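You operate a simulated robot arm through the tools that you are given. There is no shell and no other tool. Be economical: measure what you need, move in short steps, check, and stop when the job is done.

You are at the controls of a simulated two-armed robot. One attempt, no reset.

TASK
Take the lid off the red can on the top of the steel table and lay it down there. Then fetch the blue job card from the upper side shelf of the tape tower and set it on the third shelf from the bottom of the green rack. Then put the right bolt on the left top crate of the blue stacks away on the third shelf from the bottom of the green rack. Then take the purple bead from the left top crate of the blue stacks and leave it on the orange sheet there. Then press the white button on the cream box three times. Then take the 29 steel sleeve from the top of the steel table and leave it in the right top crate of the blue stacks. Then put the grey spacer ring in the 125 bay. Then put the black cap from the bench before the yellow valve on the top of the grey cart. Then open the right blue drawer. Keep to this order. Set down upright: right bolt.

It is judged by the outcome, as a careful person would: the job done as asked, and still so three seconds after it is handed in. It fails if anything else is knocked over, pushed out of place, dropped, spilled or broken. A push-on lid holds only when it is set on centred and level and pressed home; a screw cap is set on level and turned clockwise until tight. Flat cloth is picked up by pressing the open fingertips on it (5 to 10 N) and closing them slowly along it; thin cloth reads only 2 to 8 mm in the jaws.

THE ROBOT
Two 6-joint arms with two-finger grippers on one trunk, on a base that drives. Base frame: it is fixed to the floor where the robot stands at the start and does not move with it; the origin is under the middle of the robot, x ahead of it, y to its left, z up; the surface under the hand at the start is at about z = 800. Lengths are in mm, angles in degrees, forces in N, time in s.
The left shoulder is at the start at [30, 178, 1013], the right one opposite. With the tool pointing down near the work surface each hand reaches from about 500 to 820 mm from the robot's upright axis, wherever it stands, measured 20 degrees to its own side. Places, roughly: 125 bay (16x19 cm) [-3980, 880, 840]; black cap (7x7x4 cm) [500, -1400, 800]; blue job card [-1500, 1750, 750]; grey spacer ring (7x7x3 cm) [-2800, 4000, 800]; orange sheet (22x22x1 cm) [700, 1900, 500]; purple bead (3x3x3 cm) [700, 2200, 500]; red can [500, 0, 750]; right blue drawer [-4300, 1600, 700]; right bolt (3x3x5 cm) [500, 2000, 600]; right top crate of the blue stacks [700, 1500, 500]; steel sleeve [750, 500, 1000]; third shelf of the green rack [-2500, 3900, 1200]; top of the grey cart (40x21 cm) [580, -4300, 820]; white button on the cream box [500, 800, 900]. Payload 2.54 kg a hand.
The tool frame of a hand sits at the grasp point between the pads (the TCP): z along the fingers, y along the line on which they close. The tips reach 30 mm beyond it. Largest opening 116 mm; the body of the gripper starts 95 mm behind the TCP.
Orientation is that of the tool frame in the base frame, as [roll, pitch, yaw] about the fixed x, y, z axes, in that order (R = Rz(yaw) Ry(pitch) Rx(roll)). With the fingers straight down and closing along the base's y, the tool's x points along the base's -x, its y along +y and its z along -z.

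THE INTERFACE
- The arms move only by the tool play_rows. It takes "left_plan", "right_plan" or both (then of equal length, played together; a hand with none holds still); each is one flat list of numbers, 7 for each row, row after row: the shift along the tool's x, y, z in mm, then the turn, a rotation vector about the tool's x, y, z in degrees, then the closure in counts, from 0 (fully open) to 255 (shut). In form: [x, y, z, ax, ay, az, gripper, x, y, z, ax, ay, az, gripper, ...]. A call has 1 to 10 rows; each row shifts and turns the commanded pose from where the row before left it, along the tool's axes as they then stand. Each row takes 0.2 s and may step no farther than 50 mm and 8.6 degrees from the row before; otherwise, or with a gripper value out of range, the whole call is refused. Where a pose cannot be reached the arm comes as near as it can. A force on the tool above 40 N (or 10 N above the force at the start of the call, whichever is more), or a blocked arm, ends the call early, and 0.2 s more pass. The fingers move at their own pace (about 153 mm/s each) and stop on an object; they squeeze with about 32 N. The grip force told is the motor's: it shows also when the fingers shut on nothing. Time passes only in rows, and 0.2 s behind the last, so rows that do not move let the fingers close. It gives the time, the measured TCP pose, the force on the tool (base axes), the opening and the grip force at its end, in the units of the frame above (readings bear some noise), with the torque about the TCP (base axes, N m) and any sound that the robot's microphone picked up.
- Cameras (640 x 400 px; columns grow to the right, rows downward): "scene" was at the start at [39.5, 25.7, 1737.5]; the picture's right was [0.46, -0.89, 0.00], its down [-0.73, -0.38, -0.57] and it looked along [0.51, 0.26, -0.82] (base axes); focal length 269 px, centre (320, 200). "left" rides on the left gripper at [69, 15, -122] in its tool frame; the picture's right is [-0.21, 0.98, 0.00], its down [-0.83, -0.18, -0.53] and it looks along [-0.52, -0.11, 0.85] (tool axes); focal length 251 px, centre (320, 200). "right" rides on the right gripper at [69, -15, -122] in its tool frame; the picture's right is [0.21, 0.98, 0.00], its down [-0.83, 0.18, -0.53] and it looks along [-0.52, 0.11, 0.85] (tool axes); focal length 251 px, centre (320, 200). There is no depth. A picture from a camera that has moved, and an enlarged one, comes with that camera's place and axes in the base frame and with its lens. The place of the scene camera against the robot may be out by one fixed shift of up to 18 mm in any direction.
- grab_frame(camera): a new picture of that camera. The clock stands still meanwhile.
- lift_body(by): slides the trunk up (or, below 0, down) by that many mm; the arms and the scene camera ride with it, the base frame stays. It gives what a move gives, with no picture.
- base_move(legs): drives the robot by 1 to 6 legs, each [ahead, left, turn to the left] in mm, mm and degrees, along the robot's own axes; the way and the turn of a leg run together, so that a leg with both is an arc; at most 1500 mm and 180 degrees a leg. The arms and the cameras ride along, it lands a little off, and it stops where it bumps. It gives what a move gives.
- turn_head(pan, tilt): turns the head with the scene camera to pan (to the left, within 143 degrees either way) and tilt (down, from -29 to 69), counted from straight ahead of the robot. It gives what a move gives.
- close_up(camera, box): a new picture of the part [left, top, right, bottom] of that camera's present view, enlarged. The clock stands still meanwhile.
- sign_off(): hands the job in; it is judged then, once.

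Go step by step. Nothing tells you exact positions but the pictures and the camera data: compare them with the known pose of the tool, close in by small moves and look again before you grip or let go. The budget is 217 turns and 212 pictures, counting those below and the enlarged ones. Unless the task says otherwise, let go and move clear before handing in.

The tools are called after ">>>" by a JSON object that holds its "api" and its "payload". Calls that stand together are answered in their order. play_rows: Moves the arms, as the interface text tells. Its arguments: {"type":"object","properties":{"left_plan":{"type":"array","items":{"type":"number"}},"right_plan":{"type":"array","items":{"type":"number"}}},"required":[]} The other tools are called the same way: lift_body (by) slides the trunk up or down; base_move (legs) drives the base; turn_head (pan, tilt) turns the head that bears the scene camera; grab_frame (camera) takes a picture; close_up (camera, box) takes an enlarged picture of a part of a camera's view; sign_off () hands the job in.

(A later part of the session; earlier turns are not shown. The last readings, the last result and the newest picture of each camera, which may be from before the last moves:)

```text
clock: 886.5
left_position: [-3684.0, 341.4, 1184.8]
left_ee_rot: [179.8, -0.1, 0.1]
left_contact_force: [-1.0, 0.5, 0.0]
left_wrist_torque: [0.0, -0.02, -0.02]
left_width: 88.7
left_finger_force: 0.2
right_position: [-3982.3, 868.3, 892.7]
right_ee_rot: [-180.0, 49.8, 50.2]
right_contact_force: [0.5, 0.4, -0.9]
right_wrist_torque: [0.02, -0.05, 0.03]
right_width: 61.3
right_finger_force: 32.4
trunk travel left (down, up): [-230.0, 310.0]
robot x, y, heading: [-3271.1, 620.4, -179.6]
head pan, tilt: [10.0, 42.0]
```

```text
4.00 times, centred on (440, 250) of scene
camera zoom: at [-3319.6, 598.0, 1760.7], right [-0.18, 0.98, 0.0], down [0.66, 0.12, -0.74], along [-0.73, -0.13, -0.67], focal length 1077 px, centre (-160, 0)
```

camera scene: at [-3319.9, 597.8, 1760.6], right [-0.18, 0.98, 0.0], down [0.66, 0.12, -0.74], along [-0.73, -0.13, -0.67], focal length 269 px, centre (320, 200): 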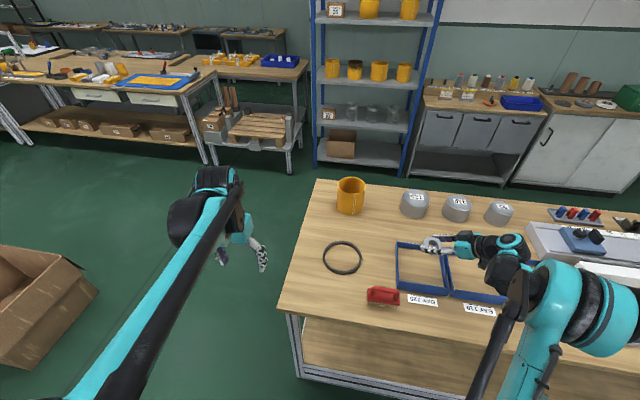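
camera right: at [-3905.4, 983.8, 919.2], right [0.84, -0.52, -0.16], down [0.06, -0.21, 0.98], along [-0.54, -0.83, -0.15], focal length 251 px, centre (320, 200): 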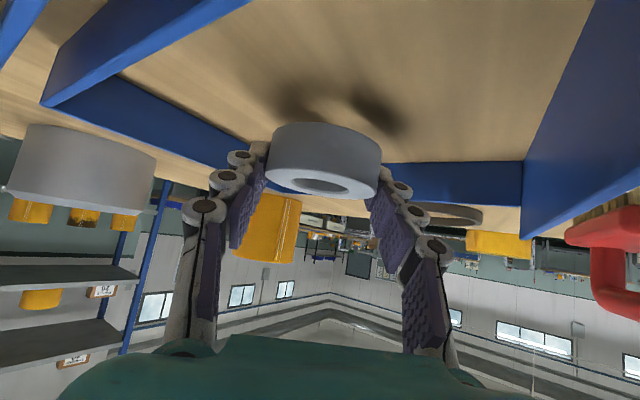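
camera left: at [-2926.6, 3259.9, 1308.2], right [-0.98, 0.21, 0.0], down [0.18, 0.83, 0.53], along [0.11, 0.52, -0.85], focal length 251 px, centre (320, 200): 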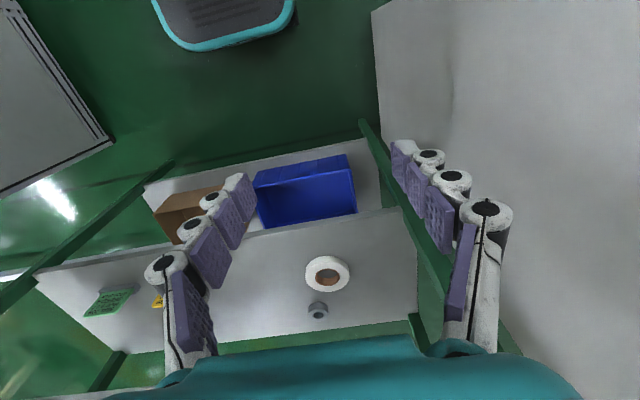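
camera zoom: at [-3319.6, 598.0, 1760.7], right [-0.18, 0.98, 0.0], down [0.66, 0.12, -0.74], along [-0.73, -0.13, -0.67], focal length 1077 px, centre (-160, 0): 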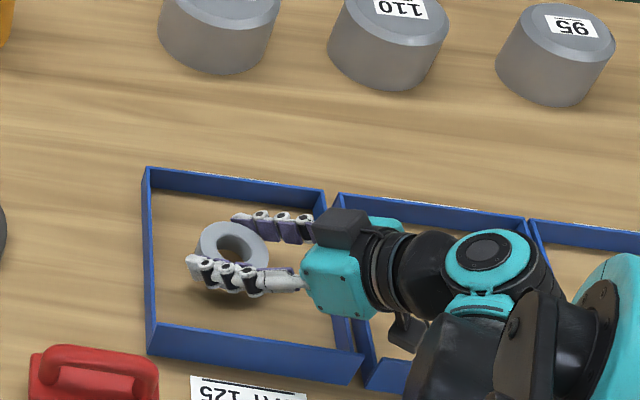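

Ring is over the middle of bay 125. I lower in small steps.

>>> {"api": "play_rows", "payload": {"right_plan": [6.1, 0, 5.1, 0, 0, 0, 255, 3, 0, 2.6, 0, 0, 0, 255, 2.3, 0, 1.9, 0, 0, 0, 255, 2.3, 0, 1.9, 0, 0, 0, 255, 2.3, 0, 1.9, 0, 0, 0, 255, 0, 0, 0, 0, 0, 0, 255]}}

>>> {"api": "close_up", "payload": {"camera": "right", "box": [200, 60, 440, 210]}}

```text
clock: 887.2
left_position: [-3681.0, 339.4, 1185.7]
left_ee_rot: [179.9, 0.1, 0.0]
left_contact_force: [-0.2, 0.1, -0.5]
left_wrist_torque: [0.02, 0.02, 0.02]
left_width: 88.7
left_finger_force: 0.0
right_position: [-3981.6, 867.8, 886.1]
right_ee_rot: [-179.5, 49.8, 50.7]
right_contact_force: [3.0, -2.6, 22.3]
right_wrist_torque: [3.03, -2.12, -0.56]
right_width: 61.3
right_finger_force: 32.2
trunk travel left (down, up): [-230.0, 310.0]
robot x, y, heading: [-3271.0, 620.8, -179.6]
head pan, tilt: [10.0, 42.0]
stopped in row 3 (right hand): the force on the tool passed its limit at 48 N (the readings are from after the stop); the commanded pose is now the measured one
```

```text
2.67 times, centred on (320, 135) of right
camera zoom: at [-3904.9, 983.8, 912.4], right [0.84, -0.52, -0.17], down [0.07, -0.21, 0.97], along [-0.54, -0.83, -0.15], focal length 670 px, centre (320, 373)
```

zoom: 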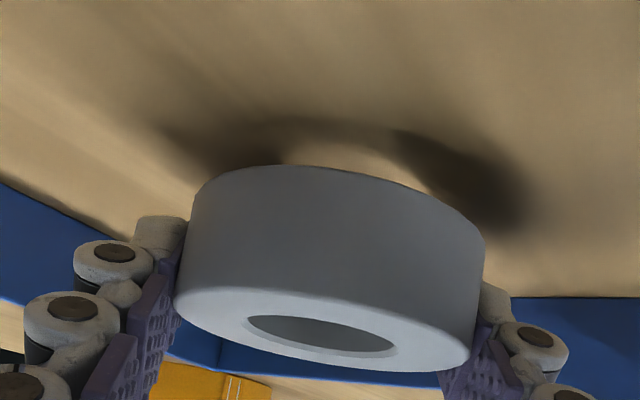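

Stopped: something 160 mm behind the ring (the camera bracket) touched the neighbouring bay's wall, while the ring is still just above the bench. I raise, swing the hand about the vertical to point straight west so the bracket stays clear of walls.

>>> {"api": "play_rows", "payload": {"right_plan": [-15, 0, -12.9, 0, 0, 0, 255, -15, 0, -12.9, 0, 0, 0, 255, 0, 0, 0, 6.38, 0, 5.36, 255, 0, 0, 0, 6.38, 0, 5.36, 255, 0, 0, 0, 6.38, 0, 5.36, 255, 0, 0, 0, 6.38, 0, 5.36, 255, 0, 0, 0, 6.38, 0, 5.36, 255, 0, 0, 0, 6.38, 0, 5.36, 255]}}

>>> {"api": "grab_frame", "payload": {"camera": "right"}}

>>> {"api": "close_up", "payload": {"camera": "scene", "box": [340, 180, 580, 330]}}

```text
clock: 889.0
left_position: [-3682.8, 339.9, 1185.0]
left_ee_rot: [179.8, 0.0, 0.0]
left_contact_force: [0.9, 0.1, 0.0]
left_wrist_torque: [0.01, -0.02, -0.01]
left_width: 88.5
left_finger_force: 0.0
right_position: [-3982.2, 868.4, 923.3]
right_ee_rot: [-179.5, 50.1, 0.6]
right_contact_force: [-0.5, 0.1, -0.1]
right_wrist_torque: [0.01, 0.0, -0.03]
right_width: 61.3
right_finger_force: 31.9
trunk travel left (down, up): [-230.0, 310.0]
robot x, y, heading: [-3269.8, 619.6, -179.6]
head pan, tilt: [10.0, 42.0]
```

```text
56 pictures are left
camera right: at [-3844.6, 884.7, 949.1], right [0.14, -0.98, -0.17], down [-0.12, -0.19, 0.98], along [-0.98, -0.12, -0.14], focal length 251 px, centre (320, 200)
```

right: 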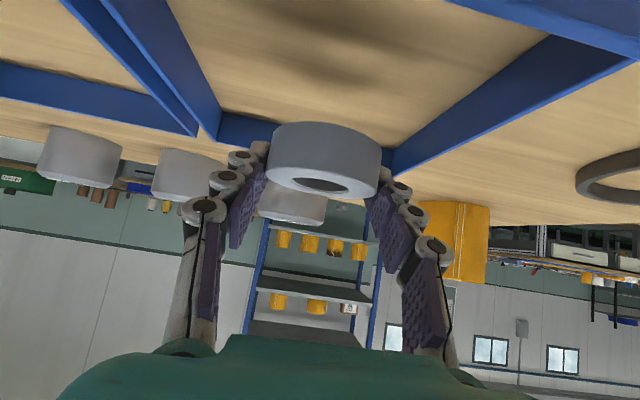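

```text
2.67 times, centred on (460, 255) of scene
camera zoom: at [-3318.8, 596.9, 1760.7], right [-0.18, 0.98, 0.0], down [0.66, 0.12, -0.74], along [-0.73, -0.13, -0.67], focal length 718 px, centre (-53, 53)
```

zoom: 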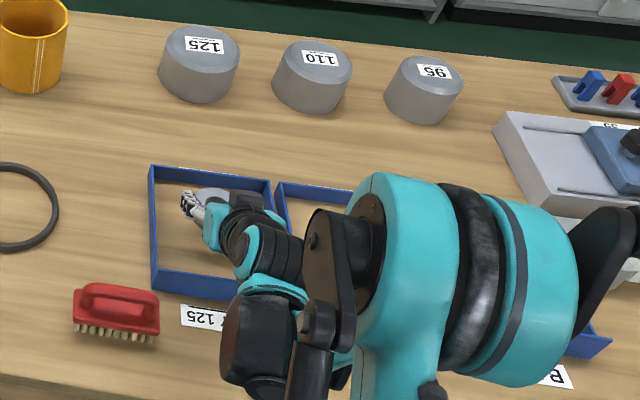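

Now the bracket sits outside the front wall. I lower again in small steps.

>>> {"api": "play_rows", "payload": {"right_plan": [11.5, 0, 9.6, 0, 0, 0, 255, 11.5, 0, 9.6, 0, 0, 0, 255, 3, 0, 2.6, 0, 0, 0, 255, 2.3, 0, 1.9, 0, 0, 0, 255, 2.3, 0, 1.9, 0, 0, 0, 255, 0, 0, 0, 0, 0, 0, 255]}}

>>> {"api": "close_up", "payload": {"camera": "right", "box": [200, 60, 440, 210]}}

```text
clock: 890.4
left_position: [-3682.0, 341.6, 1185.5]
left_ee_rot: [179.8, -0.1, 0.1]
left_contact_force: [-0.1, 0.2, -0.2]
left_wrist_torque: [-0.01, 0.0, 0.0]
left_width: 88.7
left_finger_force: 0.1
right_position: [-3982.9, 869.5, 882.2]
right_ee_rot: [-179.7, 50.1, 0.6]
right_contact_force: [0.2, 0.5, -0.3]
right_wrist_torque: [0.0, -0.01, -0.02]
right_width: 61.1
right_finger_force: 32.4
trunk travel left (down, up): [-230.0, 310.0]
robot x, y, heading: [-3271.8, 619.2, -179.6]
head pan, tilt: [10.0, 42.0]
```

```text
2.67 times, centred on (320, 135) of right
camera zoom: at [-3844.6, 885.4, 909.2], right [0.14, -0.98, -0.17], down [-0.12, -0.19, 0.98], along [-0.98, -0.12, -0.14], focal length 670 px, centre (320, 373)
```

zoom: 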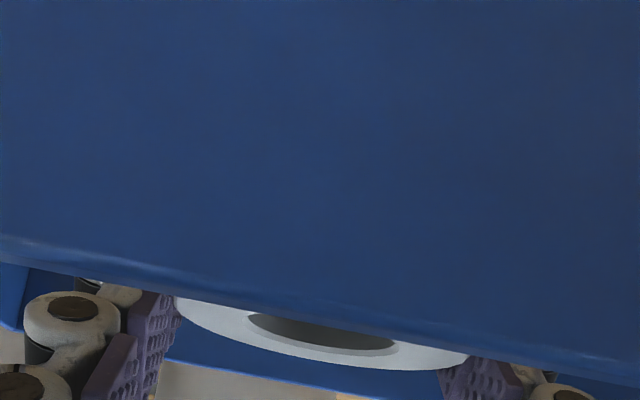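

The front wall stands between bracket and ring with room to spare. I continue down in 2 mm steps.

>>> {"api": "play_rows", "payload": {"right_plan": [1.5, 0, 1.3, 0, 0, 0, 255, 1.5, 0, 1.3, 0, 0, 0, 255, 1.5, 0, 1.3, 0, 0, 0, 255, 1.5, 0, 1.3, 0, 0, 0, 255, 0, 0, 0, 0, 0, 0, 255]}}

```text
clock: 891.6
left_position: [-3681.6, 341.0, 1185.7]
left_ee_rot: [179.8, -0.1, 0.2]
left_contact_force: [0.3, -0.2, -0.6]
left_wrist_torque: [0.01, -0.02, 0.05]
left_width: 88.9
left_finger_force: 0.1
right_position: [-3983.0, 869.2, 876.1]
right_ee_rot: [-179.6, 50.3, 0.6]
right_contact_force: [-4.5, 0.5, 17.5]
right_wrist_torque: [0.21, -0.28, 0.06]
right_width: 61.2
right_finger_force: 31.6
trunk travel left (down, up): [-230.0, 310.0]
robot x, y, heading: [-3271.2, 618.4, -179.6]
head pan, tilt: [10.0, 42.0]
```

Ring rests on the bench inside the bay. I release and retreat along the tool axis.

>>> {"api": "play_rows", "payload": {"right_plan": [-0.8, 0, -0.6, 0, 0, 0, 230, 0, 0, 0, 0, 0, 0, 110, 0, 0, 0, 0, 0, 0, 80, 0, 0, 0, 0, 0, 0, 75, 0, 0, -20, 0, 0, 0, 75, 0, 0, -40, 0, 0, 0, 75, 0, 0, -40, 0, 0, 0, 75, 0, 0, -40, 0, 0, 0, 75]}}

>>> {"api": "grab_frame", "payload": {"camera": "right"}}

```text
clock: 893.4
left_position: [-3681.4, 340.2, 1186.0]
left_ee_rot: [179.7, 0.0, 0.1]
left_contact_force: [0.0, -0.1, -0.2]
left_wrist_torque: [0.0, 0.03, -0.02]
left_width: 88.7
left_finger_force: 0.0
right_position: [-3886.0, 872.0, 977.6]
right_ee_rot: [-179.7, 50.1, 0.6]
right_contact_force: [-0.2, -1.4, -0.4]
right_wrist_torque: [0.02, 0.01, -0.05]
right_width: 82.2
right_finger_force: 0.1
right hand out of reach, approached as far as the arm can: row 6, 7
trunk travel left (down, up): [-230.0, 310.0]
robot x, y, heading: [-3270.8, 617.1, -179.6]
head pan, tilt: [10.0, 42.0]
```

```text
53 pictures are left
camera right: at [-3747.3, 888.3, 1003.4], right [0.14, -0.98, -0.17], down [-0.12, -0.19, 0.98], along [-0.98, -0.12, -0.14], focal length 251 px, centre (320, 200)
```

right: 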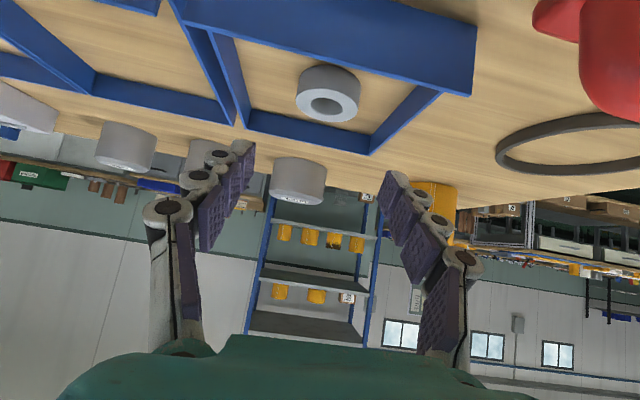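

The ring sits in bay 125. Next the black cap on the east bench. I back off, restore the hand, and drive.

>>> {"api": "base_move", "payload": {"legs": [[-300, 0, 0]]}}

>>> {"api": "play_rows", "payload": {"right_plan": [0, 0, -10, 0, 8.4, 0, 120, 0, 0, -10, 0, 8.4, 0, 120, 0, 0, -10, 0, 8.4, 0, 120, 0, 0, -10, 0, 8.4, 0, 120, 0, 0, -10, 0, 8.4, 0, 120, 0, 0, -20, 0, 8, 0, 120, 45, 0, 0, 0, 0, 0, 120, 45, 0, 0, 0, 0, 0, 120, 45, 0, 0, 0, 0, 0, 120]}}

>>> {"api": "base_move", "payload": {"legs": [[0, 0, -90], [-840, 290, 0], [0, 1400, 0], [-1500, 0, 0], [-830, 0, 0]]}}

```text
clock: 895.5
left_position: [-3380.5, 342.3, 1184.8]
left_ee_rot: [179.6, 0.0, 0.1]
left_contact_force: [-0.3, 0.2, 0.5]
left_wrist_torque: [-0.01, 0.01, -0.01]
left_width: 88.9
left_finger_force: 0.1
right_position: [-3584.1, 873.4, 976.2]
right_ee_rot: [-179.7, 50.0, 0.7]
right_contact_force: [1.1, 0.0, -0.5]
right_wrist_torque: [0.02, 0.05, -0.01]
right_width: 82.1
right_finger_force: 0.1
trunk travel left (down, up): [-230.0, 310.0]
robot x, y, heading: [-2972.1, 622.9, -179.5]
head pan, tilt: [10.0, 42.0]
```

```text
clock: 897.5
left_position: [-3380.2, 341.1, 1186.1]
left_ee_rot: [179.9, 0.0, 0.1]
left_contact_force: [0.8, -0.4, 0.9]
left_wrist_torque: [0.0, 0.08, 0.01]
left_width: 88.8
left_finger_force: 0.1
right_position: [-3417.6, 874.9, 1037.6]
right_ee_rot: [-179.8, 0.1, 0.4]
right_contact_force: [0.2, 0.0, -0.1]
right_wrist_torque: [-0.04, 0.08, 0.02]
right_width: 61.5
right_finger_force: 0.1
trunk travel left (down, up): [-230.0, 310.0]
robot x, y, heading: [-2969.5, 623.7, -179.6]
head pan, tilt: [10.0, 42.0]
```

```text
clock: 923.5
left_position: [-4810.8, -2217.4, 1184.7]
left_ee_rot: [179.8, -0.2, -87.4]
left_contact_force: [-0.2, 0.5, -0.3]
left_wrist_torque: [0.02, 0.01, -0.02]
left_width: 88.9
left_finger_force: 0.0
right_position: [-4280.2, -2155.6, 1037.1]
right_ee_rot: [-179.9, 0.0, -87.1]
right_contact_force: [0.9, -0.5, -0.1]
right_wrist_torque: [0.03, -0.01, 0.04]
right_width: 61.3
right_finger_force: 0.1
trunk travel left (down, up): [-230.0, 310.0]
robot x, y, heading: [-4512.8, -2616.6, 92.6]
head pan, tilt: [10.0, 42.0]
```

>>> {"api": "base_move", "payload": {"legs": [[0, 0, -2.6], [0, -1200, 0], [0, -880, 0], [-1500, 0, 0], [-1500, 0, 0], [-690, 0, 0]]}}

```text
clock: 951.8
left_position: [-2729.5, -5887.9, 1185.8]
left_ee_rot: [179.9, -0.2, -91.0]
left_contact_force: [-0.4, 0.3, 0.4]
left_wrist_torque: [0.02, 0.05, 0.01]
left_width: 88.8
left_finger_force: 0.2
right_position: [-2196.8, -5859.6, 1038.2]
right_ee_rot: [-179.7, 0.0, -90.7]
right_contact_force: [-0.4, 0.4, 0.5]
right_wrist_torque: [0.02, 0.02, -0.03]
right_width: 61.6
right_finger_force: 0.1
trunk travel left (down, up): [-230.0, 310.0]
robot x, y, heading: [-2455.5, -6307.0, 89.5]
head pan, tilt: [10.0, 42.0]
```

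>>> {"api": "base_move", "payload": {"legs": [[0, -1450, 0.5], [0, -740, 0], [1500, 0, 0], [1500, 0, 0], [1500, 0, 0], [250, 0, 0]]}}

>>> {"api": "turn_head", "payload": {"pan": -75, "tilt": 35}}

>>> {"api": "grab_frame", "payload": {"camera": "scene"}}

```text
clock: 985.4
left_position: [-495.5, -1130.2, 1184.0]
left_ee_rot: [179.8, -0.2, -90.4]
left_contact_force: [0.2, 0.6, -0.1]
left_wrist_torque: [-0.04, -0.02, 0.02]
left_width: 88.6
left_finger_force: 0.0
right_position: [37.0, -1096.3, 1036.6]
right_ee_rot: [-179.8, -0.1, -90.2]
right_contact_force: [-0.3, 0.2, 0.1]
right_wrist_torque: [-0.03, -0.06, 0.01]
right_width: 61.5
right_finger_force: 0.1
trunk travel left (down, up): [-230.0, 310.0]
robot x, y, heading: [-222.6, -1543.1, 90.0]
head pan, tilt: [10.0, 42.0]
```

```text
clock: 987.0
left_position: [-496.5, -1132.5, 1184.7]
left_ee_rot: [179.9, -0.2, -90.4]
left_contact_force: [-0.2, -0.8, -0.1]
left_wrist_torque: [0.0, 0.01, -0.01]
left_width: 88.6
left_finger_force: 0.1
right_position: [37.5, -1097.4, 1036.8]
right_ee_rot: [-179.7, 0.0, -90.2]
right_contact_force: [1.4, 0.1, 0.0]
right_wrist_torque: [0.0, -0.01, -0.02]
right_width: 61.5
right_finger_force: 0.1
trunk travel left (down, up): [-230.0, 310.0]
robot x, y, heading: [-220.3, -1545.3, 89.9]
head pan, tilt: [-75.0, 35.0]
```

```text
52 pictures are left
camera scene: at [-129.8, -1560.2, 1771.2], right [0.26, -0.97, 0.0], down [-0.55, -0.15, -0.82], along [0.79, 0.21, -0.57], focal length 269 px, centre (320, 200)
```

scene: 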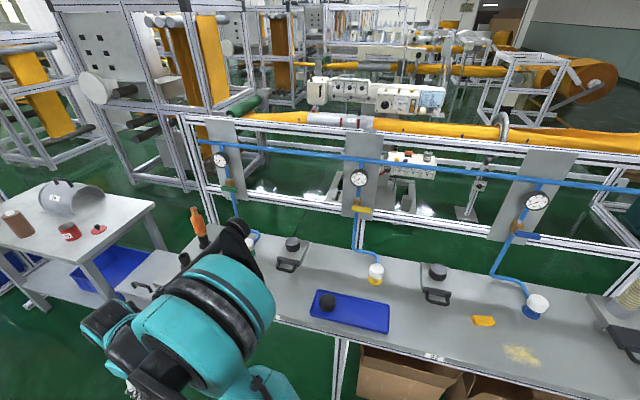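

>>> {"api": "close_up", "payload": {"camera": "scene", "box": [180, 130, 420, 340]}}

>>> {"api": "close_up", "payload": {"camera": "scene", "box": [380, 170, 640, 380]}}

```text
1.90 times, centred on (300, 235) of scene
camera zoom: at [-129.8, -1560.2, 1771.2], right [0.26, -0.97, 0.0], down [-0.55, -0.15, -0.82], along [0.79, 0.21, -0.57], focal length 513 px, centre (358, 133)
```

zoom: 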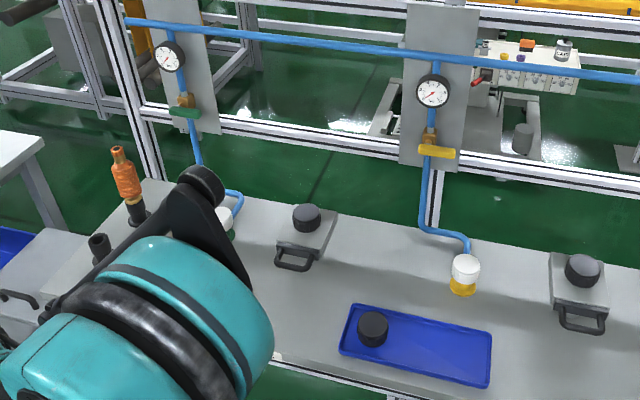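

```text
1.90 times, centred on (510, 275) of scene
camera zoom: at [-129.8, -1560.2, 1771.2], right [0.26, -0.97, 0.0], down [-0.55, -0.15, -0.82], along [0.79, 0.21, -0.57], focal length 513 px, centre (-42, 57)
```

zoom: 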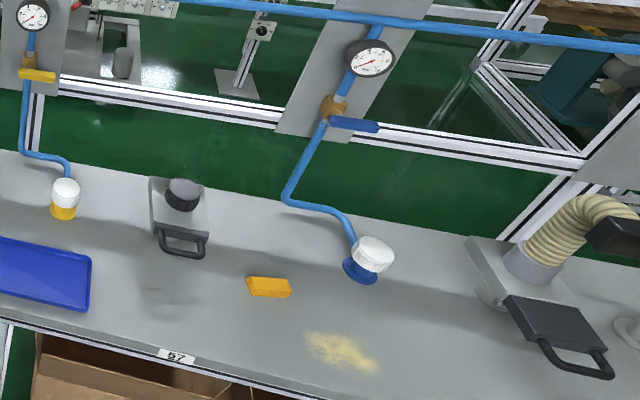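

The cap in the blue tray before the yellow valve, about [475, -1435], matches. I move level with it and turn to face the bench.

>>> {"api": "base_move", "payload": {"legs": [[300, 0, 0], [0, 0, -90]]}}

>>> {"api": "play_rows", "payload": {"right_plan": [-40, 0, -20, 0, 0, 0, 40, -45, 0, 0, 0, 0, 0, 40, -45, 0, 0, 0, 0, 0, 40, -45, 0, 0, 0, 0, 0, 40]}}

>>> {"api": "grab_frame", "payload": {"camera": "right"}}

```text
clock: 992.8
left_position: [196.5, -974.6, 1185.3]
left_ee_rot: [179.8, -0.1, 179.2]
left_contact_force: [0.3, 0.3, -0.2]
left_wrist_torque: [0.0, 0.01, 0.04]
left_width: 88.6
left_finger_force: 0.1
right_position: [227.6, -1509.1, 1037.1]
right_ee_rot: [-179.8, 0.1, 179.4]
right_contact_force: [-0.6, -0.5, -0.1]
right_wrist_torque: [0.01, -0.03, -0.01]
right_width: 61.0
right_finger_force: 0.1
trunk travel left (down, up): [-230.0, 310.0]
robot x, y, heading: [-218.1, -1248.2, -1.0]
head pan, tilt: [-75.0, 35.0]
```

```text
clock: 993.8
left_position: [198.9, -976.2, 1184.5]
left_ee_rot: [179.8, -0.2, 179.2]
left_contact_force: [0.6, 0.0, -0.5]
left_wrist_torque: [-0.02, 0.02, 0.0]
left_width: 88.5
left_finger_force: 0.0
right_position: [403.1, -1512.4, 1056.9]
right_ee_rot: [-179.8, -0.1, 179.3]
right_contact_force: [-0.7, -0.8, 0.4]
right_wrist_torque: [0.02, 0.08, 0.0]
right_width: 97.6
right_finger_force: 0.1
trunk travel left (down, up): [-230.0, 310.0]
robot x, y, heading: [-216.5, -1248.5, -0.5]
head pan, tilt: [-75.0, 35.0]
```

```text
49 pictures are left
camera right: at [334.9, -1524.9, 1179.3], right [-0.2, 0.98, 0.0], down [0.83, 0.17, 0.53], along [0.52, 0.11, -0.85], focal length 251 px, centre (320, 200)
```

right: 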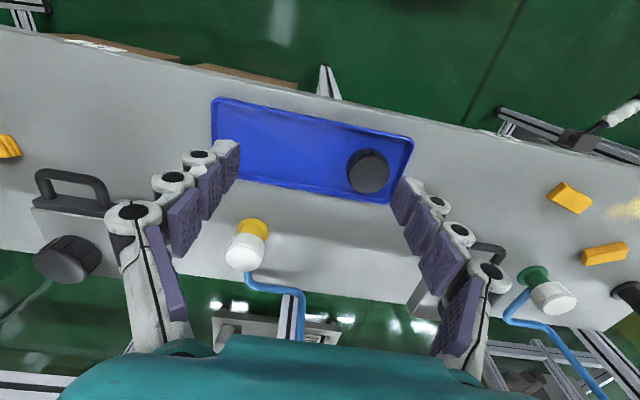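

>>> {"api": "play_rows", "payload": {"right_plan": [-25, 30.3, 25, 0, 0, 0, 30, -25, 30.3, 25, 0, 0, 0, 30, -25, 30.3, 25, 0, 0, 0, 30, 0, 0, 40, 0, 0, 0, 30]}}

>>> {"api": "grab_frame", "payload": {"camera": "right"}}

```text
clock: 994.8
left_position: [196.6, -975.7, 1185.7]
left_ee_rot: [179.7, 0.0, 179.2]
left_contact_force: [0.3, 0.3, -1.0]
left_wrist_torque: [0.01, -0.01, 0.01]
left_width: 88.7
left_finger_force: 0.0
right_position: [479.1, -1421.9, 941.9]
right_ee_rot: [-179.8, 0.0, 179.5]
right_contact_force: [0.1, -0.3, -0.7]
right_wrist_torque: [0.02, 0.0, 0.04]
right_width: 102.3
right_finger_force: 0.0
trunk travel left (down, up): [-230.0, 310.0]
robot x, y, heading: [-223.4, -1250.4, -0.5]
head pan, tilt: [-75.0, 35.0]
```

```text
48 pictures are left
camera right: at [409.5, -1436.0, 1064.6], right [-0.2, 0.98, 0.0], down [0.83, 0.17, 0.53], along [0.52, 0.11, -0.85], focal length 251 px, centre (320, 200)
```

right: 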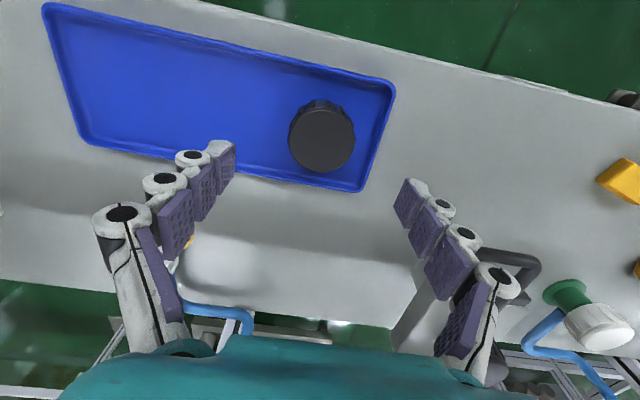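

>>> {"api": "play_rows", "payload": {"right_plan": [-4, 4, 40, 0, 0, 0, 40, 0, 0, 40, 0, 0, 0, 50, 0, 0, 17, 0, 0, 0, 60, 0, 0, 0, 0, 0, 0, 60]}}

>>> {"api": "grab_frame", "payload": {"camera": "right"}}

```text
clock: 995.8
left_position: [195.8, -974.6, 1185.2]
left_ee_rot: [179.9, -0.1, 179.1]
left_contact_force: [-0.2, -0.4, -0.2]
left_wrist_torque: [-0.01, -0.01, 0.01]
left_width: 88.6
left_finger_force: 0.1
right_position: [481.3, -1418.4, 844.8]
right_ee_rot: [-179.8, 0.1, 179.4]
right_contact_force: [-0.1, -0.2, 0.5]
right_wrist_torque: [-0.01, 0.01, -0.01]
right_width: 88.6
right_finger_force: 0.0
trunk travel left (down, up): [-230.0, 310.0]
robot x, y, heading: [-220.2, -1250.0, -0.7]
head pan, tilt: [-75.0, 35.0]
```

```text
47 pictures are left
camera right: at [412.3, -1432.0, 967.6], right [-0.2, 0.98, 0.0], down [0.83, 0.18, 0.53], along [0.52, 0.11, -0.85], focal length 251 px, centre (320, 200)
```

right: 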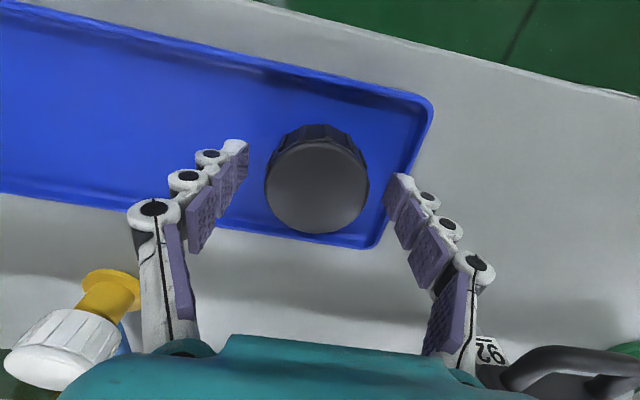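

Cap is about 7 mm further ahead; I correct and close on it, then lift.

>>> {"api": "play_rows", "payload": {"right_plan": [-7, -1, 3, 0, 0, 0, 60, 0, 0, 0, 0, 0, 0, 85, 0, 0, 0, 0, 0, 0, 105, 0, 0, 0, 0, 0, 0, 255, 0, 0, 0, 0, 0, 0, 255, 0, 0, -10, 0, 0, 0, 255, 0, 0, -40, 0, 0, 0, 255, 0, 0, -40, 0, 0, 0, 255, 0, 0, -40, 0, 0, 0, 255]}}

>>> {"api": "grab_frame", "payload": {"camera": "right"}}

```text
clock: 997.8
left_position: [197.0, -975.2, 1185.6]
left_ee_rot: [179.9, -0.1, 179.1]
left_contact_force: [-0.6, -1.3, -0.4]
left_wrist_torque: [0.01, -0.04, -0.01]
left_width: 88.6
left_finger_force: 0.1
right_position: [487.2, -1417.5, 974.0]
right_ee_rot: [-179.8, 0.0, 179.4]
right_contact_force: [-0.8, -0.1, -0.4]
right_wrist_torque: [-0.01, 0.01, -0.03]
right_width: 60.6
right_finger_force: 31.6
trunk travel left (down, up): [-230.0, 310.0]
robot x, y, heading: [-218.5, -1249.3, -0.6]
head pan, tilt: [-75.0, 35.0]
```

```text
46 pictures are left
camera right: at [418.2, -1431.0, 1095.6], right [-0.2, 0.98, 0.0], down [0.83, 0.18, 0.53], along [0.52, 0.11, -0.85], focal length 251 px, centre (320, 200)
```

right: 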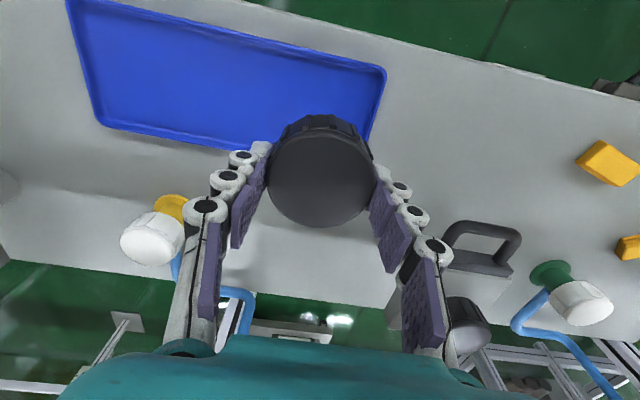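

Cap held. I tuck the hand and strafe south along the bench to the grey cart.

>>> {"api": "play_rows", "payload": {"right_plan": [40, 0, -20, 0, 0, 0, 255, 40, 0, -20, 0, 0, 0, 255, 45, 0, -20, 0, 0, 0, 255, 45, 0, 0, 0, 0, 0, 255, 45, 0, 0, 0, 0, 0, 255]}}

>>> {"api": "base_move", "payload": {"legs": [[0, -1450, 0.6], [0, -1350, 0]]}}

>>> {"api": "turn_head", "payload": {"pan": -15, "tilt": 40}}

>>> {"api": "grab_frame", "payload": {"camera": "scene"}}

```text
clock: 999.0
left_position: [195.3, -975.2, 1184.2]
left_ee_rot: [179.8, 0.0, 179.2]
left_contact_force: [0.0, -0.1, 0.7]
left_wrist_torque: [0.01, -0.06, 0.01]
left_width: 88.5
left_finger_force: 0.0
right_position: [271.8, -1416.3, 1033.2]
right_ee_rot: [-179.8, 0.1, 179.5]
right_contact_force: [-0.7, -0.4, 0.0]
right_wrist_torque: [-0.04, -0.05, 0.0]
right_width: 60.4
right_finger_force: 31.9
trunk travel left (down, up): [-230.0, 310.0]
robot x, y, heading: [-218.6, -1248.7, -0.5]
head pan, tilt: [-75.0, 35.0]
```

```text
clock: 1012.5
left_position: [184.0, -3752.5, 1185.5]
left_ee_rot: [179.7, -0.1, 179.6]
left_contact_force: [-0.5, -0.4, -0.4]
left_wrist_torque: [0.01, -0.01, 0.01]
left_width: 88.6
left_finger_force: 0.1
right_position: [264.7, -4191.9, 1032.5]
right_ee_rot: [-179.8, 0.0, 179.8]
right_contact_force: [0.4, -0.2, -0.8]
right_wrist_torque: [0.03, 0.01, 0.02]
right_width: 60.5
right_finger_force: 32.0
trunk travel left (down, up): [-230.0, 310.0]
robot x, y, heading: [-230.6, -4026.8, -0.2]
head pan, tilt: [-75.0, 35.0]
```

```text
clock: 1013.8
left_position: [184.9, -3751.7, 1185.4]
left_ee_rot: [179.8, -0.2, 179.7]
left_contact_force: [0.0, 0.1, 0.4]
left_wrist_torque: [-0.02, 0.0, -0.02]
left_width: 88.7
left_finger_force: 0.0
right_position: [265.4, -4191.9, 1032.3]
right_ee_rot: [-179.8, 0.0, 179.8]
right_contact_force: [-0.3, -0.1, 0.8]
right_wrist_torque: [-0.01, 0.05, 0.03]
right_width: 60.5
right_finger_force: 32.4
trunk travel left (down, up): [-230.0, 310.0]
robot x, y, heading: [-227.4, -4026.3, -0.1]
head pan, tilt: [-15.0, 40.0]
```

```text
45 pictures are left
camera scene: at [-171.1, -4057.3, 1763.6], right [-0.26, -0.97, 0.0], down [-0.62, 0.17, -0.77], along [0.74, -0.2, -0.64], focal length 269 px, centre (320, 200)
```

scene: 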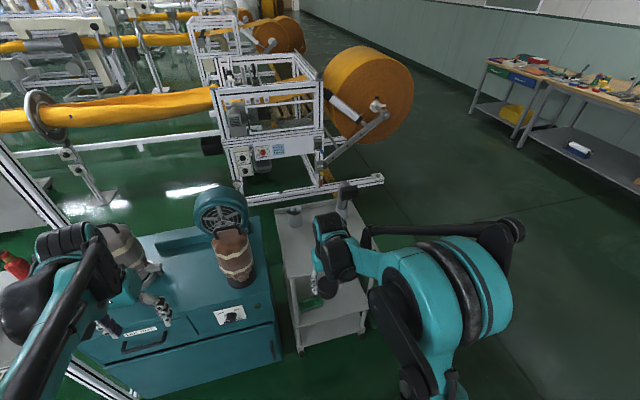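

>>> {"api": "close_up", "payload": {"camera": "scene", "box": [230, 170, 430, 370]}}

>>> {"api": "grab_frame", "payload": {"camera": "right"}}

```text
2.00 times, centred on (330, 270) of scene
camera zoom: at [-171.1, -4057.3, 1763.6], right [-0.26, -0.97, 0.0], down [-0.62, 0.17, -0.77], along [0.74, -0.2, -0.64], focal length 539 px, centre (300, 60)
```

zoom: 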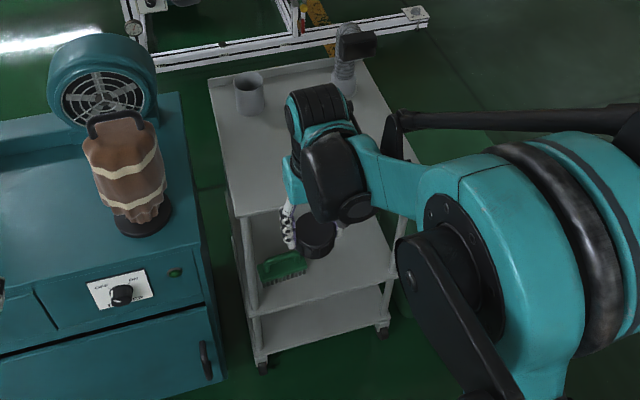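

```text
43 pictures are left
camera right: at [196.8, -4206.5, 1155.1], right [-0.21, 0.98, 0.0], down [0.83, 0.18, 0.53], along [0.52, 0.11, -0.85], focal length 251 px, centre (320, 200)
```

right: 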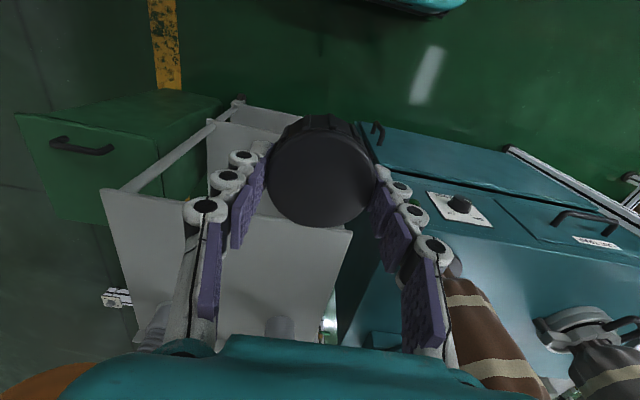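

Cart top: front edge x ≈ 455, y from -4497 to -4096; free area around [575, -4295]. I drive 120 mm in and bring the cap over it.

>>> {"api": "base_move", "payload": {"legs": [[120, 0, 0]]}}

>>> {"api": "play_rows", "payload": {"right_plan": [-38, -20.6, 0, 0, 0, 0, 255, -38, -20.6, 0, 0, 0, 0, 255, -38, -20.6, 0, 0, 0, 0, 255, -38, -20.6, 0, 0, 0, 0, 255, -38, -20.6, 0, 0, 0, 0, 255, 0, 0, 40, 0, 0, 0, 255, 0, 0, 40, 0, 0, 0, 255]}}

>>> {"api": "grab_frame", "payload": {"camera": "right"}}

>>> {"api": "close_up", "payload": {"camera": "scene", "box": [230, 170, 430, 370]}}

```text
clock: 1015.0
left_position: [305.6, -3752.9, 1184.6]
left_ee_rot: [179.8, -0.2, 179.7]
left_contact_force: [0.6, 0.6, 0.6]
left_wrist_torque: [-0.01, 0.03, 0.0]
left_width: 88.7
left_finger_force: 0.1
right_position: [386.8, -4192.3, 1032.6]
right_ee_rot: [-179.8, -0.2, 179.8]
right_contact_force: [0.8, 0.3, -0.2]
right_wrist_torque: [-0.04, 0.06, 0.0]
right_width: 60.6
right_finger_force: 31.7
trunk travel left (down, up): [-230.0, 310.0]
robot x, y, heading: [-109.6, -4027.0, -0.2]
head pan, tilt: [-15.0, 40.0]
```

```text
clock: 1016.6
left_position: [306.3, -3752.9, 1185.4]
left_ee_rot: [179.8, -0.2, 179.7]
left_contact_force: [-0.4, 0.1, -0.1]
left_wrist_torque: [-0.04, 0.04, 0.01]
left_width: 88.3
left_finger_force: 0.1
right_position: [576.4, -4295.7, 950.9]
right_ee_rot: [-179.8, -0.1, 179.8]
right_contact_force: [0.3, -0.7, -0.5]
right_wrist_torque: [0.01, 0.03, 0.0]
right_width: 60.4
right_finger_force: 32.3
trunk travel left (down, up): [-230.0, 310.0]
robot x, y, heading: [-107.8, -4028.5, -0.1]
head pan, tilt: [-15.0, 40.0]
```

```text
42 pictures are left
camera right: at [506.9, -4310.8, 1073.4], right [-0.21, 0.98, 0.0], down [0.83, 0.18, 0.53], along [0.52, 0.11, -0.85], focal length 251 px, centre (320, 200)
```

right: 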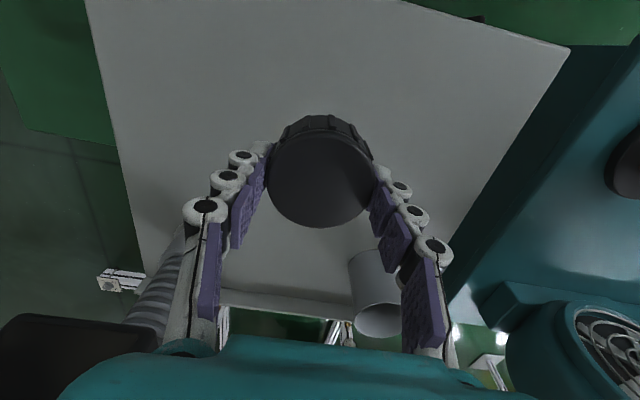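

```text
2.00 times, centred on (330, 270) of scene
camera zoom: at [-50.0, -4058.3, 1763.5], right [-0.26, -0.97, 0.0], down [-0.62, 0.17, -0.77], along [0.74, -0.2, -0.64], focal length 539 px, centre (300, 60)
```

zoom: 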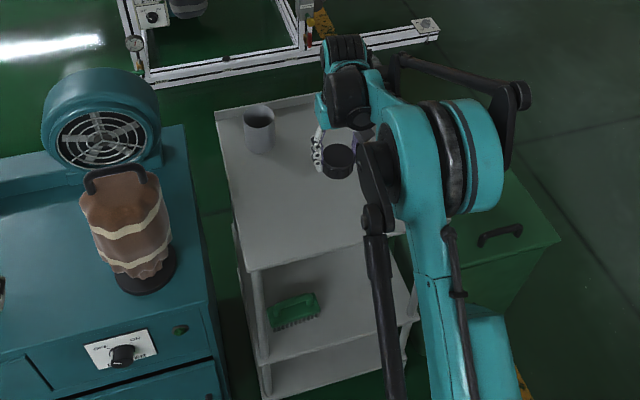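

Good clearance. I lower to contact.

>>> {"api": "play_rows", "payload": {"right_plan": [0, 0, 35, 0, 0, 0, 255, 0, 0, 30, 0, 0, 0, 255, 0, 0, 4, 0, 0, 0, 255, 0, 0, 3, 0, 0, 0, 255, 0, 0, 3, 0, 0, 0, 255, 0, 0, 3, 0, 0, 0, 255, 0, 0, 0, 0, 0, 0, 255]}}

>>> {"api": "grab_frame", "payload": {"camera": "right"}}

```text
clock: 1018.2
left_position: [305.1, -3752.4, 1185.1]
left_ee_rot: [179.8, -0.1, 179.6]
left_contact_force: [-1.0, -0.2, -0.2]
left_wrist_torque: [-0.02, 0.0, 0.0]
left_width: 88.7
left_finger_force: 0.0
right_position: [574.2, -4296.7, 875.0]
right_ee_rot: [-179.8, 0.0, 179.8]
right_contact_force: [-0.2, 0.0, -1.0]
right_wrist_torque: [-0.03, -0.01, -0.02]
right_width: 60.5
right_finger_force: 31.9
trunk travel left (down, up): [-230.0, 310.0]
robot x, y, heading: [-112.3, -4026.1, -0.1]
head pan, tilt: [-15.0, 40.0]
```

```text
40 pictures are left
camera right: at [505.9, -4310.8, 997.3], right [-0.21, 0.98, 0.0], down [0.83, 0.18, 0.53], along [0.52, 0.11, -0.85], focal length 251 px, centre (320, 200)
```

right: 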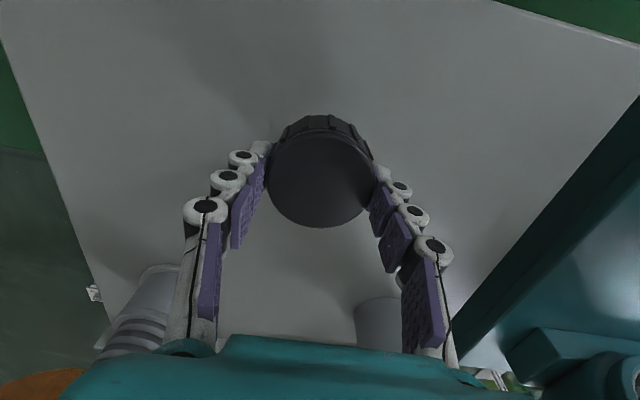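

>>> {"api": "play_rows", "payload": {"right_plan": [0, 0, 3, 0, 0, 0, 255, 0, 0, 3, 0, 0, 0, 255, 0, 0, 3, 0, 0, 0, 255, 0, 0, 3, 0, 0, 0, 255, 0, 0, 3, 0, 0, 0, 255, 0, 0, 0, 0, 0, 0, 255]}}

```text
clock: 1019.6
left_position: [303.1, -3753.0, 1186.0]
left_ee_rot: [179.8, -0.1, 179.6]
left_contact_force: [0.3, -0.5, 0.1]
left_wrist_torque: [-0.02, 0.03, 0.01]
left_width: 88.7
left_finger_force: 0.0
right_position: [573.8, -4296.7, 859.4]
right_ee_rot: [-179.8, -0.1, 179.7]
right_contact_force: [-0.6, -0.2, 0.3]
right_wrist_torque: [0.0, -0.02, 0.0]
right_width: 60.5
right_finger_force: 31.5
trunk travel left (down, up): [-230.0, 310.0]
robot x, y, heading: [-109.8, -4029.1, -0.3]
head pan, tilt: [-15.0, 40.0]
```

>>> {"api": "play_rows", "payload": {"right_plan": [0, 0, 3, 0, 0, 0, 255, 0, 0, 3, 0, 0, 0, 255, 0, 0, 3, 0, 0, 0, 255, 0, 0, 3, 0, 0, 0, 255, 0, 0, 3, 0, 0, 0, 255, 0, 0, 3, 0, 0, 0, 255, 0, 0, 0, 0, 0, 0, 255]}}

>>> {"api": "close_up", "payload": {"camera": "right", "box": [200, 60, 440, 210]}}

```text
clock: 1021.2
left_position: [302.5, -3750.3, 1186.2]
left_ee_rot: [179.8, -0.1, 179.6]
left_contact_force: [0.1, -0.1, 0.2]
left_wrist_torque: [0.0, 0.01, 0.0]
left_width: 88.8
left_finger_force: 0.0
right_position: [574.3, -4298.3, 844.2]
right_ee_rot: [-179.7, 0.1, 179.8]
right_contact_force: [3.9, -3.3, 24.7]
right_wrist_torque: [-0.07, -0.07, -0.02]
right_width: 60.4
right_finger_force: 32.0
trunk travel left (down, up): [-230.0, 310.0]
robot x, y, heading: [-109.2, -4028.7, -0.4]
head pan, tilt: [-15.0, 40.0]
```

```text
2.67 times, centred on (320, 135) of right
camera zoom: at [504.4, -4311.2, 965.8], right [-0.21, 0.98, -0.01], down [0.83, 0.18, 0.53], along [0.52, 0.11, -0.85], focal length 670 px, centre (320, 373)
```

zoom: 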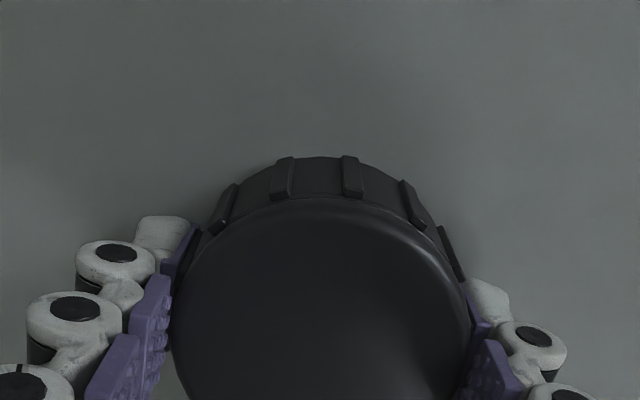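

Contact on the cart top. I release and lift away.

>>> {"api": "play_rows", "payload": {"right_plan": [0, 0, -1.5, 0, 0, 0, 230, 0, 0, 0, 0, 0, 0, 110, 0, 0, 0, 0, 0, 0, 70, 0, 0, -10, 0, 0, 0, 60, 0, 0, -40, 0, 0, 0, 60, 0, 0, -45, 0, 0, 0, 60, 0, 0, -45, 0, 0, 0, 60, 0, 0, -45, 0, 0, 0, 60, 45, 0, -10, 0, 0, 0, 60, 45, 0, 0, 0, 0, 0, 60]}}

>>> {"api": "grab_frame", "payload": {"camera": "right"}}

```text
clock: 1023.5
left_position: [303.2, -3752.6, 1184.4]
left_ee_rot: [179.8, -0.2, 179.6]
left_contact_force: [0.2, 0.1, 0.3]
left_wrist_torque: [-0.01, -0.02, 0.01]
left_width: 89.1
left_finger_force: 0.1
right_position: [482.7, -4295.9, 1039.6]
right_ee_rot: [-179.8, 0.0, 179.8]
right_contact_force: [-0.8, 0.5, -0.3]
right_wrist_torque: [0.02, -0.06, 0.02]
right_width: 88.9
right_finger_force: 0.0
trunk travel left (down, up): [-230.0, 310.0]
robot x, y, heading: [-108.2, -4028.0, -0.1]
head pan, tilt: [-15.0, 40.0]
```

```text
38 pictures are left
camera right: at [414.0, -4310.1, 1162.1], right [-0.21, 0.98, 0.0], down [0.83, 0.18, 0.53], along [0.52, 0.11, -0.85], focal length 251 px, centre (320, 200)
```

right: 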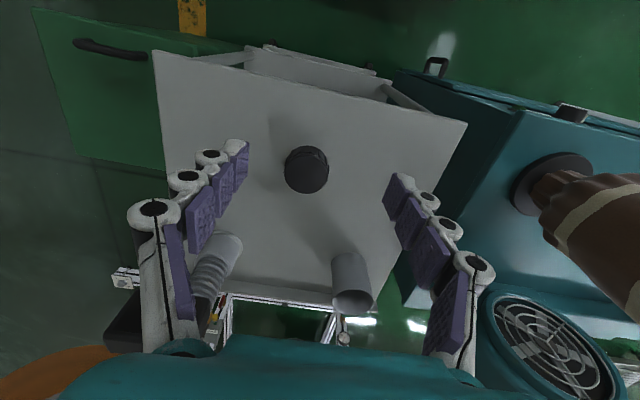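

The cap stands on the cart top. Last: the right blue drawer near [-4300, 1600, 700]. I drive back to the west side.

>>> {"api": "play_rows", "payload": {"right_plan": [45, 0, 0, 0, 0, 0, 60, 45, 0, 0, 0, 0, 0, 60, 45, 0, 0, 0, 0, 0, 60]}}

>>> {"api": "base_move", "payload": {"legs": [[-160, 0, 0], [0, 0, 90], [-1500, 0, 0], [-780, 0, 0], [0, 1450, 0], [0, 710, 0]]}}

```text
clock: 1024.2
left_position: [302.5, -3751.7, 1185.7]
left_ee_rot: [179.8, 0.0, 179.6]
left_contact_force: [-1.3, 0.3, 0.3]
left_wrist_torque: [0.0, -0.05, 0.01]
left_width: 88.6
left_finger_force: 0.1
right_position: [346.7, -4295.8, 1040.2]
right_ee_rot: [-179.9, 0.1, 179.8]
right_contact_force: [-0.5, -0.8, 0.0]
right_wrist_torque: [0.0, -0.05, 0.02]
right_width: 88.9
right_finger_force: 0.0
trunk travel left (down, up): [-230.0, 310.0]
robot x, y, heading: [-107.6, -4030.0, -0.4]
head pan, tilt: [-15.0, 40.0]
```

```text
clock: 1050.5
left_position: [-2693.8, -5897.3, 1184.3]
left_ee_rot: [179.9, -0.2, -90.2]
left_contact_force: [0.4, -0.2, -0.7]
left_wrist_torque: [-0.01, -0.02, -0.02]
left_width: 88.5
left_finger_force: 0.0
right_position: [-2152.4, -5851.2, 1039.2]
right_ee_rot: [-179.7, 0.0, -90.0]
right_contact_force: [-0.1, 0.2, 0.2]
right_wrist_torque: [0.0, -0.01, 0.01]
right_width: 88.7
right_finger_force: 0.0
trunk travel left (down, up): [-230.0, 310.0]
robot x, y, heading: [-2413.9, -6311.5, 90.2]
head pan, tilt: [-15.0, 40.0]
```

>>> {"api": "base_move", "payload": {"legs": [[1500, 0, 0], [1500, 0, 0], [750, 0, 0], [0, 1300, 0], [0, 1200, 0], [1500, 0, 0]]}}

>>> {"api": "turn_head", "payload": {"pan": -20, "tilt": 28}}

>>> {"api": "grab_frame", "payload": {"camera": "scene"}}

```text
clock: 1087.6
left_position: [-5135.6, -581.7, 1185.3]
left_ee_rot: [179.8, -0.1, -90.7]
left_contact_force: [-0.2, 0.1, -0.3]
left_wrist_torque: [-0.03, -0.03, -0.02]
left_width: 88.4
left_finger_force: 0.0
right_position: [-4592.5, -539.9, 1037.9]
right_ee_rot: [-179.9, 0.0, -90.5]
right_contact_force: [0.6, -0.5, 0.7]
right_wrist_torque: [-0.07, 0.02, -0.03]
right_width: 89.0
right_finger_force: 0.0
trunk travel left (down, up): [-230.0, 310.0]
robot x, y, heading: [-4863.4, -993.4, 89.6]
head pan, tilt: [-15.0, 40.0]
```

```text
clock: 1088.3
left_position: [-5136.5, -581.8, 1184.6]
left_ee_rot: [179.8, -0.1, -90.7]
left_contact_force: [0.3, 0.1, -0.6]
left_wrist_torque: [0.01, 0.0, 0.0]
left_width: 88.9
left_finger_force: 0.1
right_position: [-4591.6, -540.7, 1039.1]
right_ee_rot: [-179.8, 0.0, -90.4]
right_contact_force: [-0.2, 0.8, 0.2]
right_wrist_torque: [-0.01, 0.01, 0.01]
right_width: 88.7
right_finger_force: 0.2
trunk travel left (down, up): [-230.0, 310.0]
robot x, y, heading: [-4860.4, -997.1, 89.6]
head pan, tilt: [-20.0, 28.0]
```

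```text
37 pictures are left
camera scene: at [-4825.1, -949.1, 1782.1], right [0.94, -0.35, 0.0], down [-0.16, -0.44, -0.88], along [0.31, 0.83, -0.47], focal length 269 px, centre (320, 200)
```

scene: 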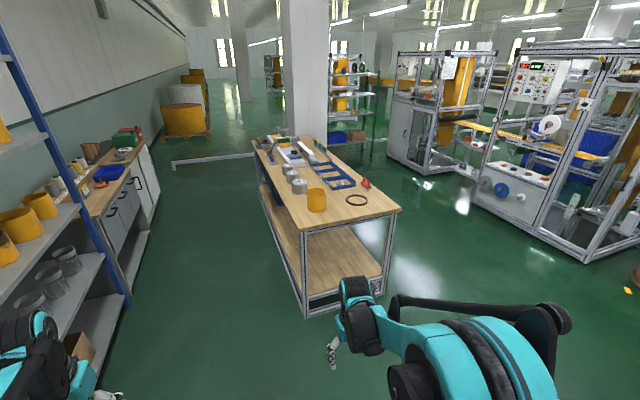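

Blue drawers are under the bench top on its west face. I drive to its west side and face it.

>>> {"api": "base_move", "payload": {"legs": [[0, 260, 0.4], [1500, 0, 0], [1100, 0, 0], [0, 0, -90]]}}

>>> {"api": "turn_head", "payload": {"pan": 0, "tilt": 45}}

>>> {"api": "grab_frame", "payload": {"camera": "scene"}}

```text
clock: 1106.2
left_position: [-4722.8, 1864.4, 1185.1]
left_ee_rot: [179.8, -0.1, 179.7]
left_contact_force: [0.0, 1.2, -0.7]
left_wrist_torque: [0.01, -0.02, 0.0]
left_width: 88.9
left_finger_force: 0.0
right_position: [-4677.6, 1320.3, 1038.9]
right_ee_rot: [-179.9, 0.0, 179.8]
right_contact_force: [-0.9, 0.4, 0.0]
right_wrist_torque: [-0.02, 0.01, -0.05]
right_width: 88.6
right_finger_force: 0.2
trunk travel left (down, up): [-230.0, 310.0]
robot x, y, heading: [-5134.6, 1589.9, -0.3]
head pan, tilt: [-20.0, 28.0]
```

```text
clock: 1107.0
left_position: [-4723.2, 1864.0, 1184.7]
left_ee_rot: [179.8, -0.2, 179.8]
left_contact_force: [0.1, 0.6, 0.4]
left_wrist_torque: [0.02, 0.0, 0.03]
left_width: 88.8
left_finger_force: 0.1
right_position: [-4677.6, 1320.3, 1039.3]
right_ee_rot: [-179.9, 0.0, 179.9]
right_contact_force: [0.3, -0.3, 0.4]
right_wrist_torque: [0.02, 0.05, 0.02]
right_width: 88.7
right_finger_force: 0.0
trunk travel left (down, up): [-230.0, 310.0]
robot x, y, heading: [-5135.0, 1586.9, -0.0]
head pan, tilt: [0.0, 45.0]
```

```text
36 pictures are left
camera scene: at [-5079.3, 1580.1, 1756.4], right [0.0, -1.0, 0.0], down [-0.71, 0.0, -0.71], along [0.71, 0.0, -0.71], focal length 269 px, centre (320, 200)
```

scene: 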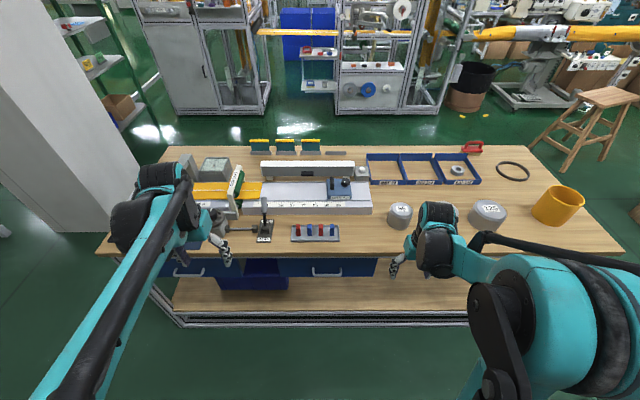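

>>> {"api": "close_up", "payload": {"camera": "scene", "box": [150, 220, 400, 330]}}

>>> {"api": "grab_frame", "payload": {"camera": "right"}}

```text
2.56 times, centred on (275, 275) of scene
camera zoom: at [-5079.3, 1580.1, 1756.4], right [0.0, -1.0, 0.0], down [-0.71, 0.0, -0.71], along [0.71, 0.0, -0.71], focal length 689 px, centre (435, 8)
```

zoom: 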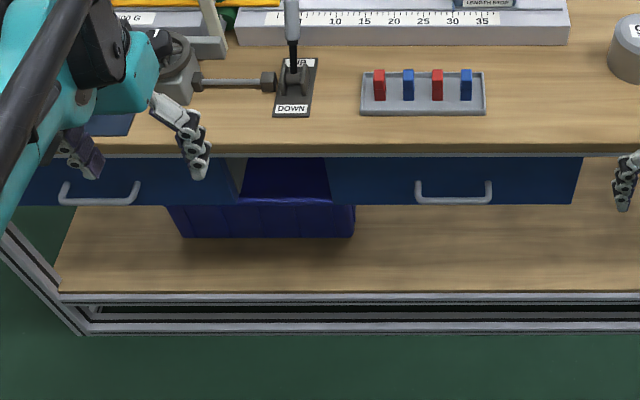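

```text
34 pictures are left
camera right: at [-4746.2, 1305.7, 1161.7], right [-0.21, 0.98, 0.0], down [0.83, 0.18, 0.53], along [0.52, 0.11, -0.85], focal length 251 px, centre (320, 200)
```

right: 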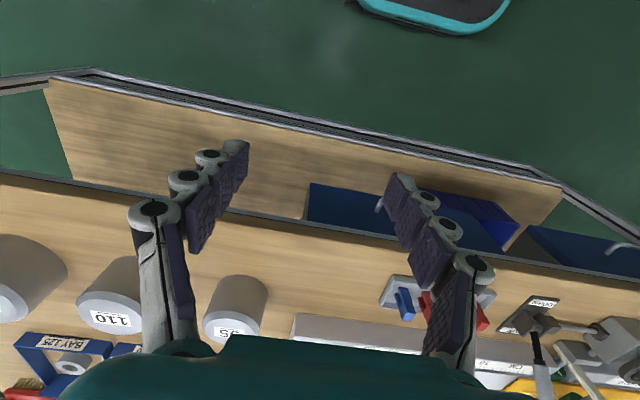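

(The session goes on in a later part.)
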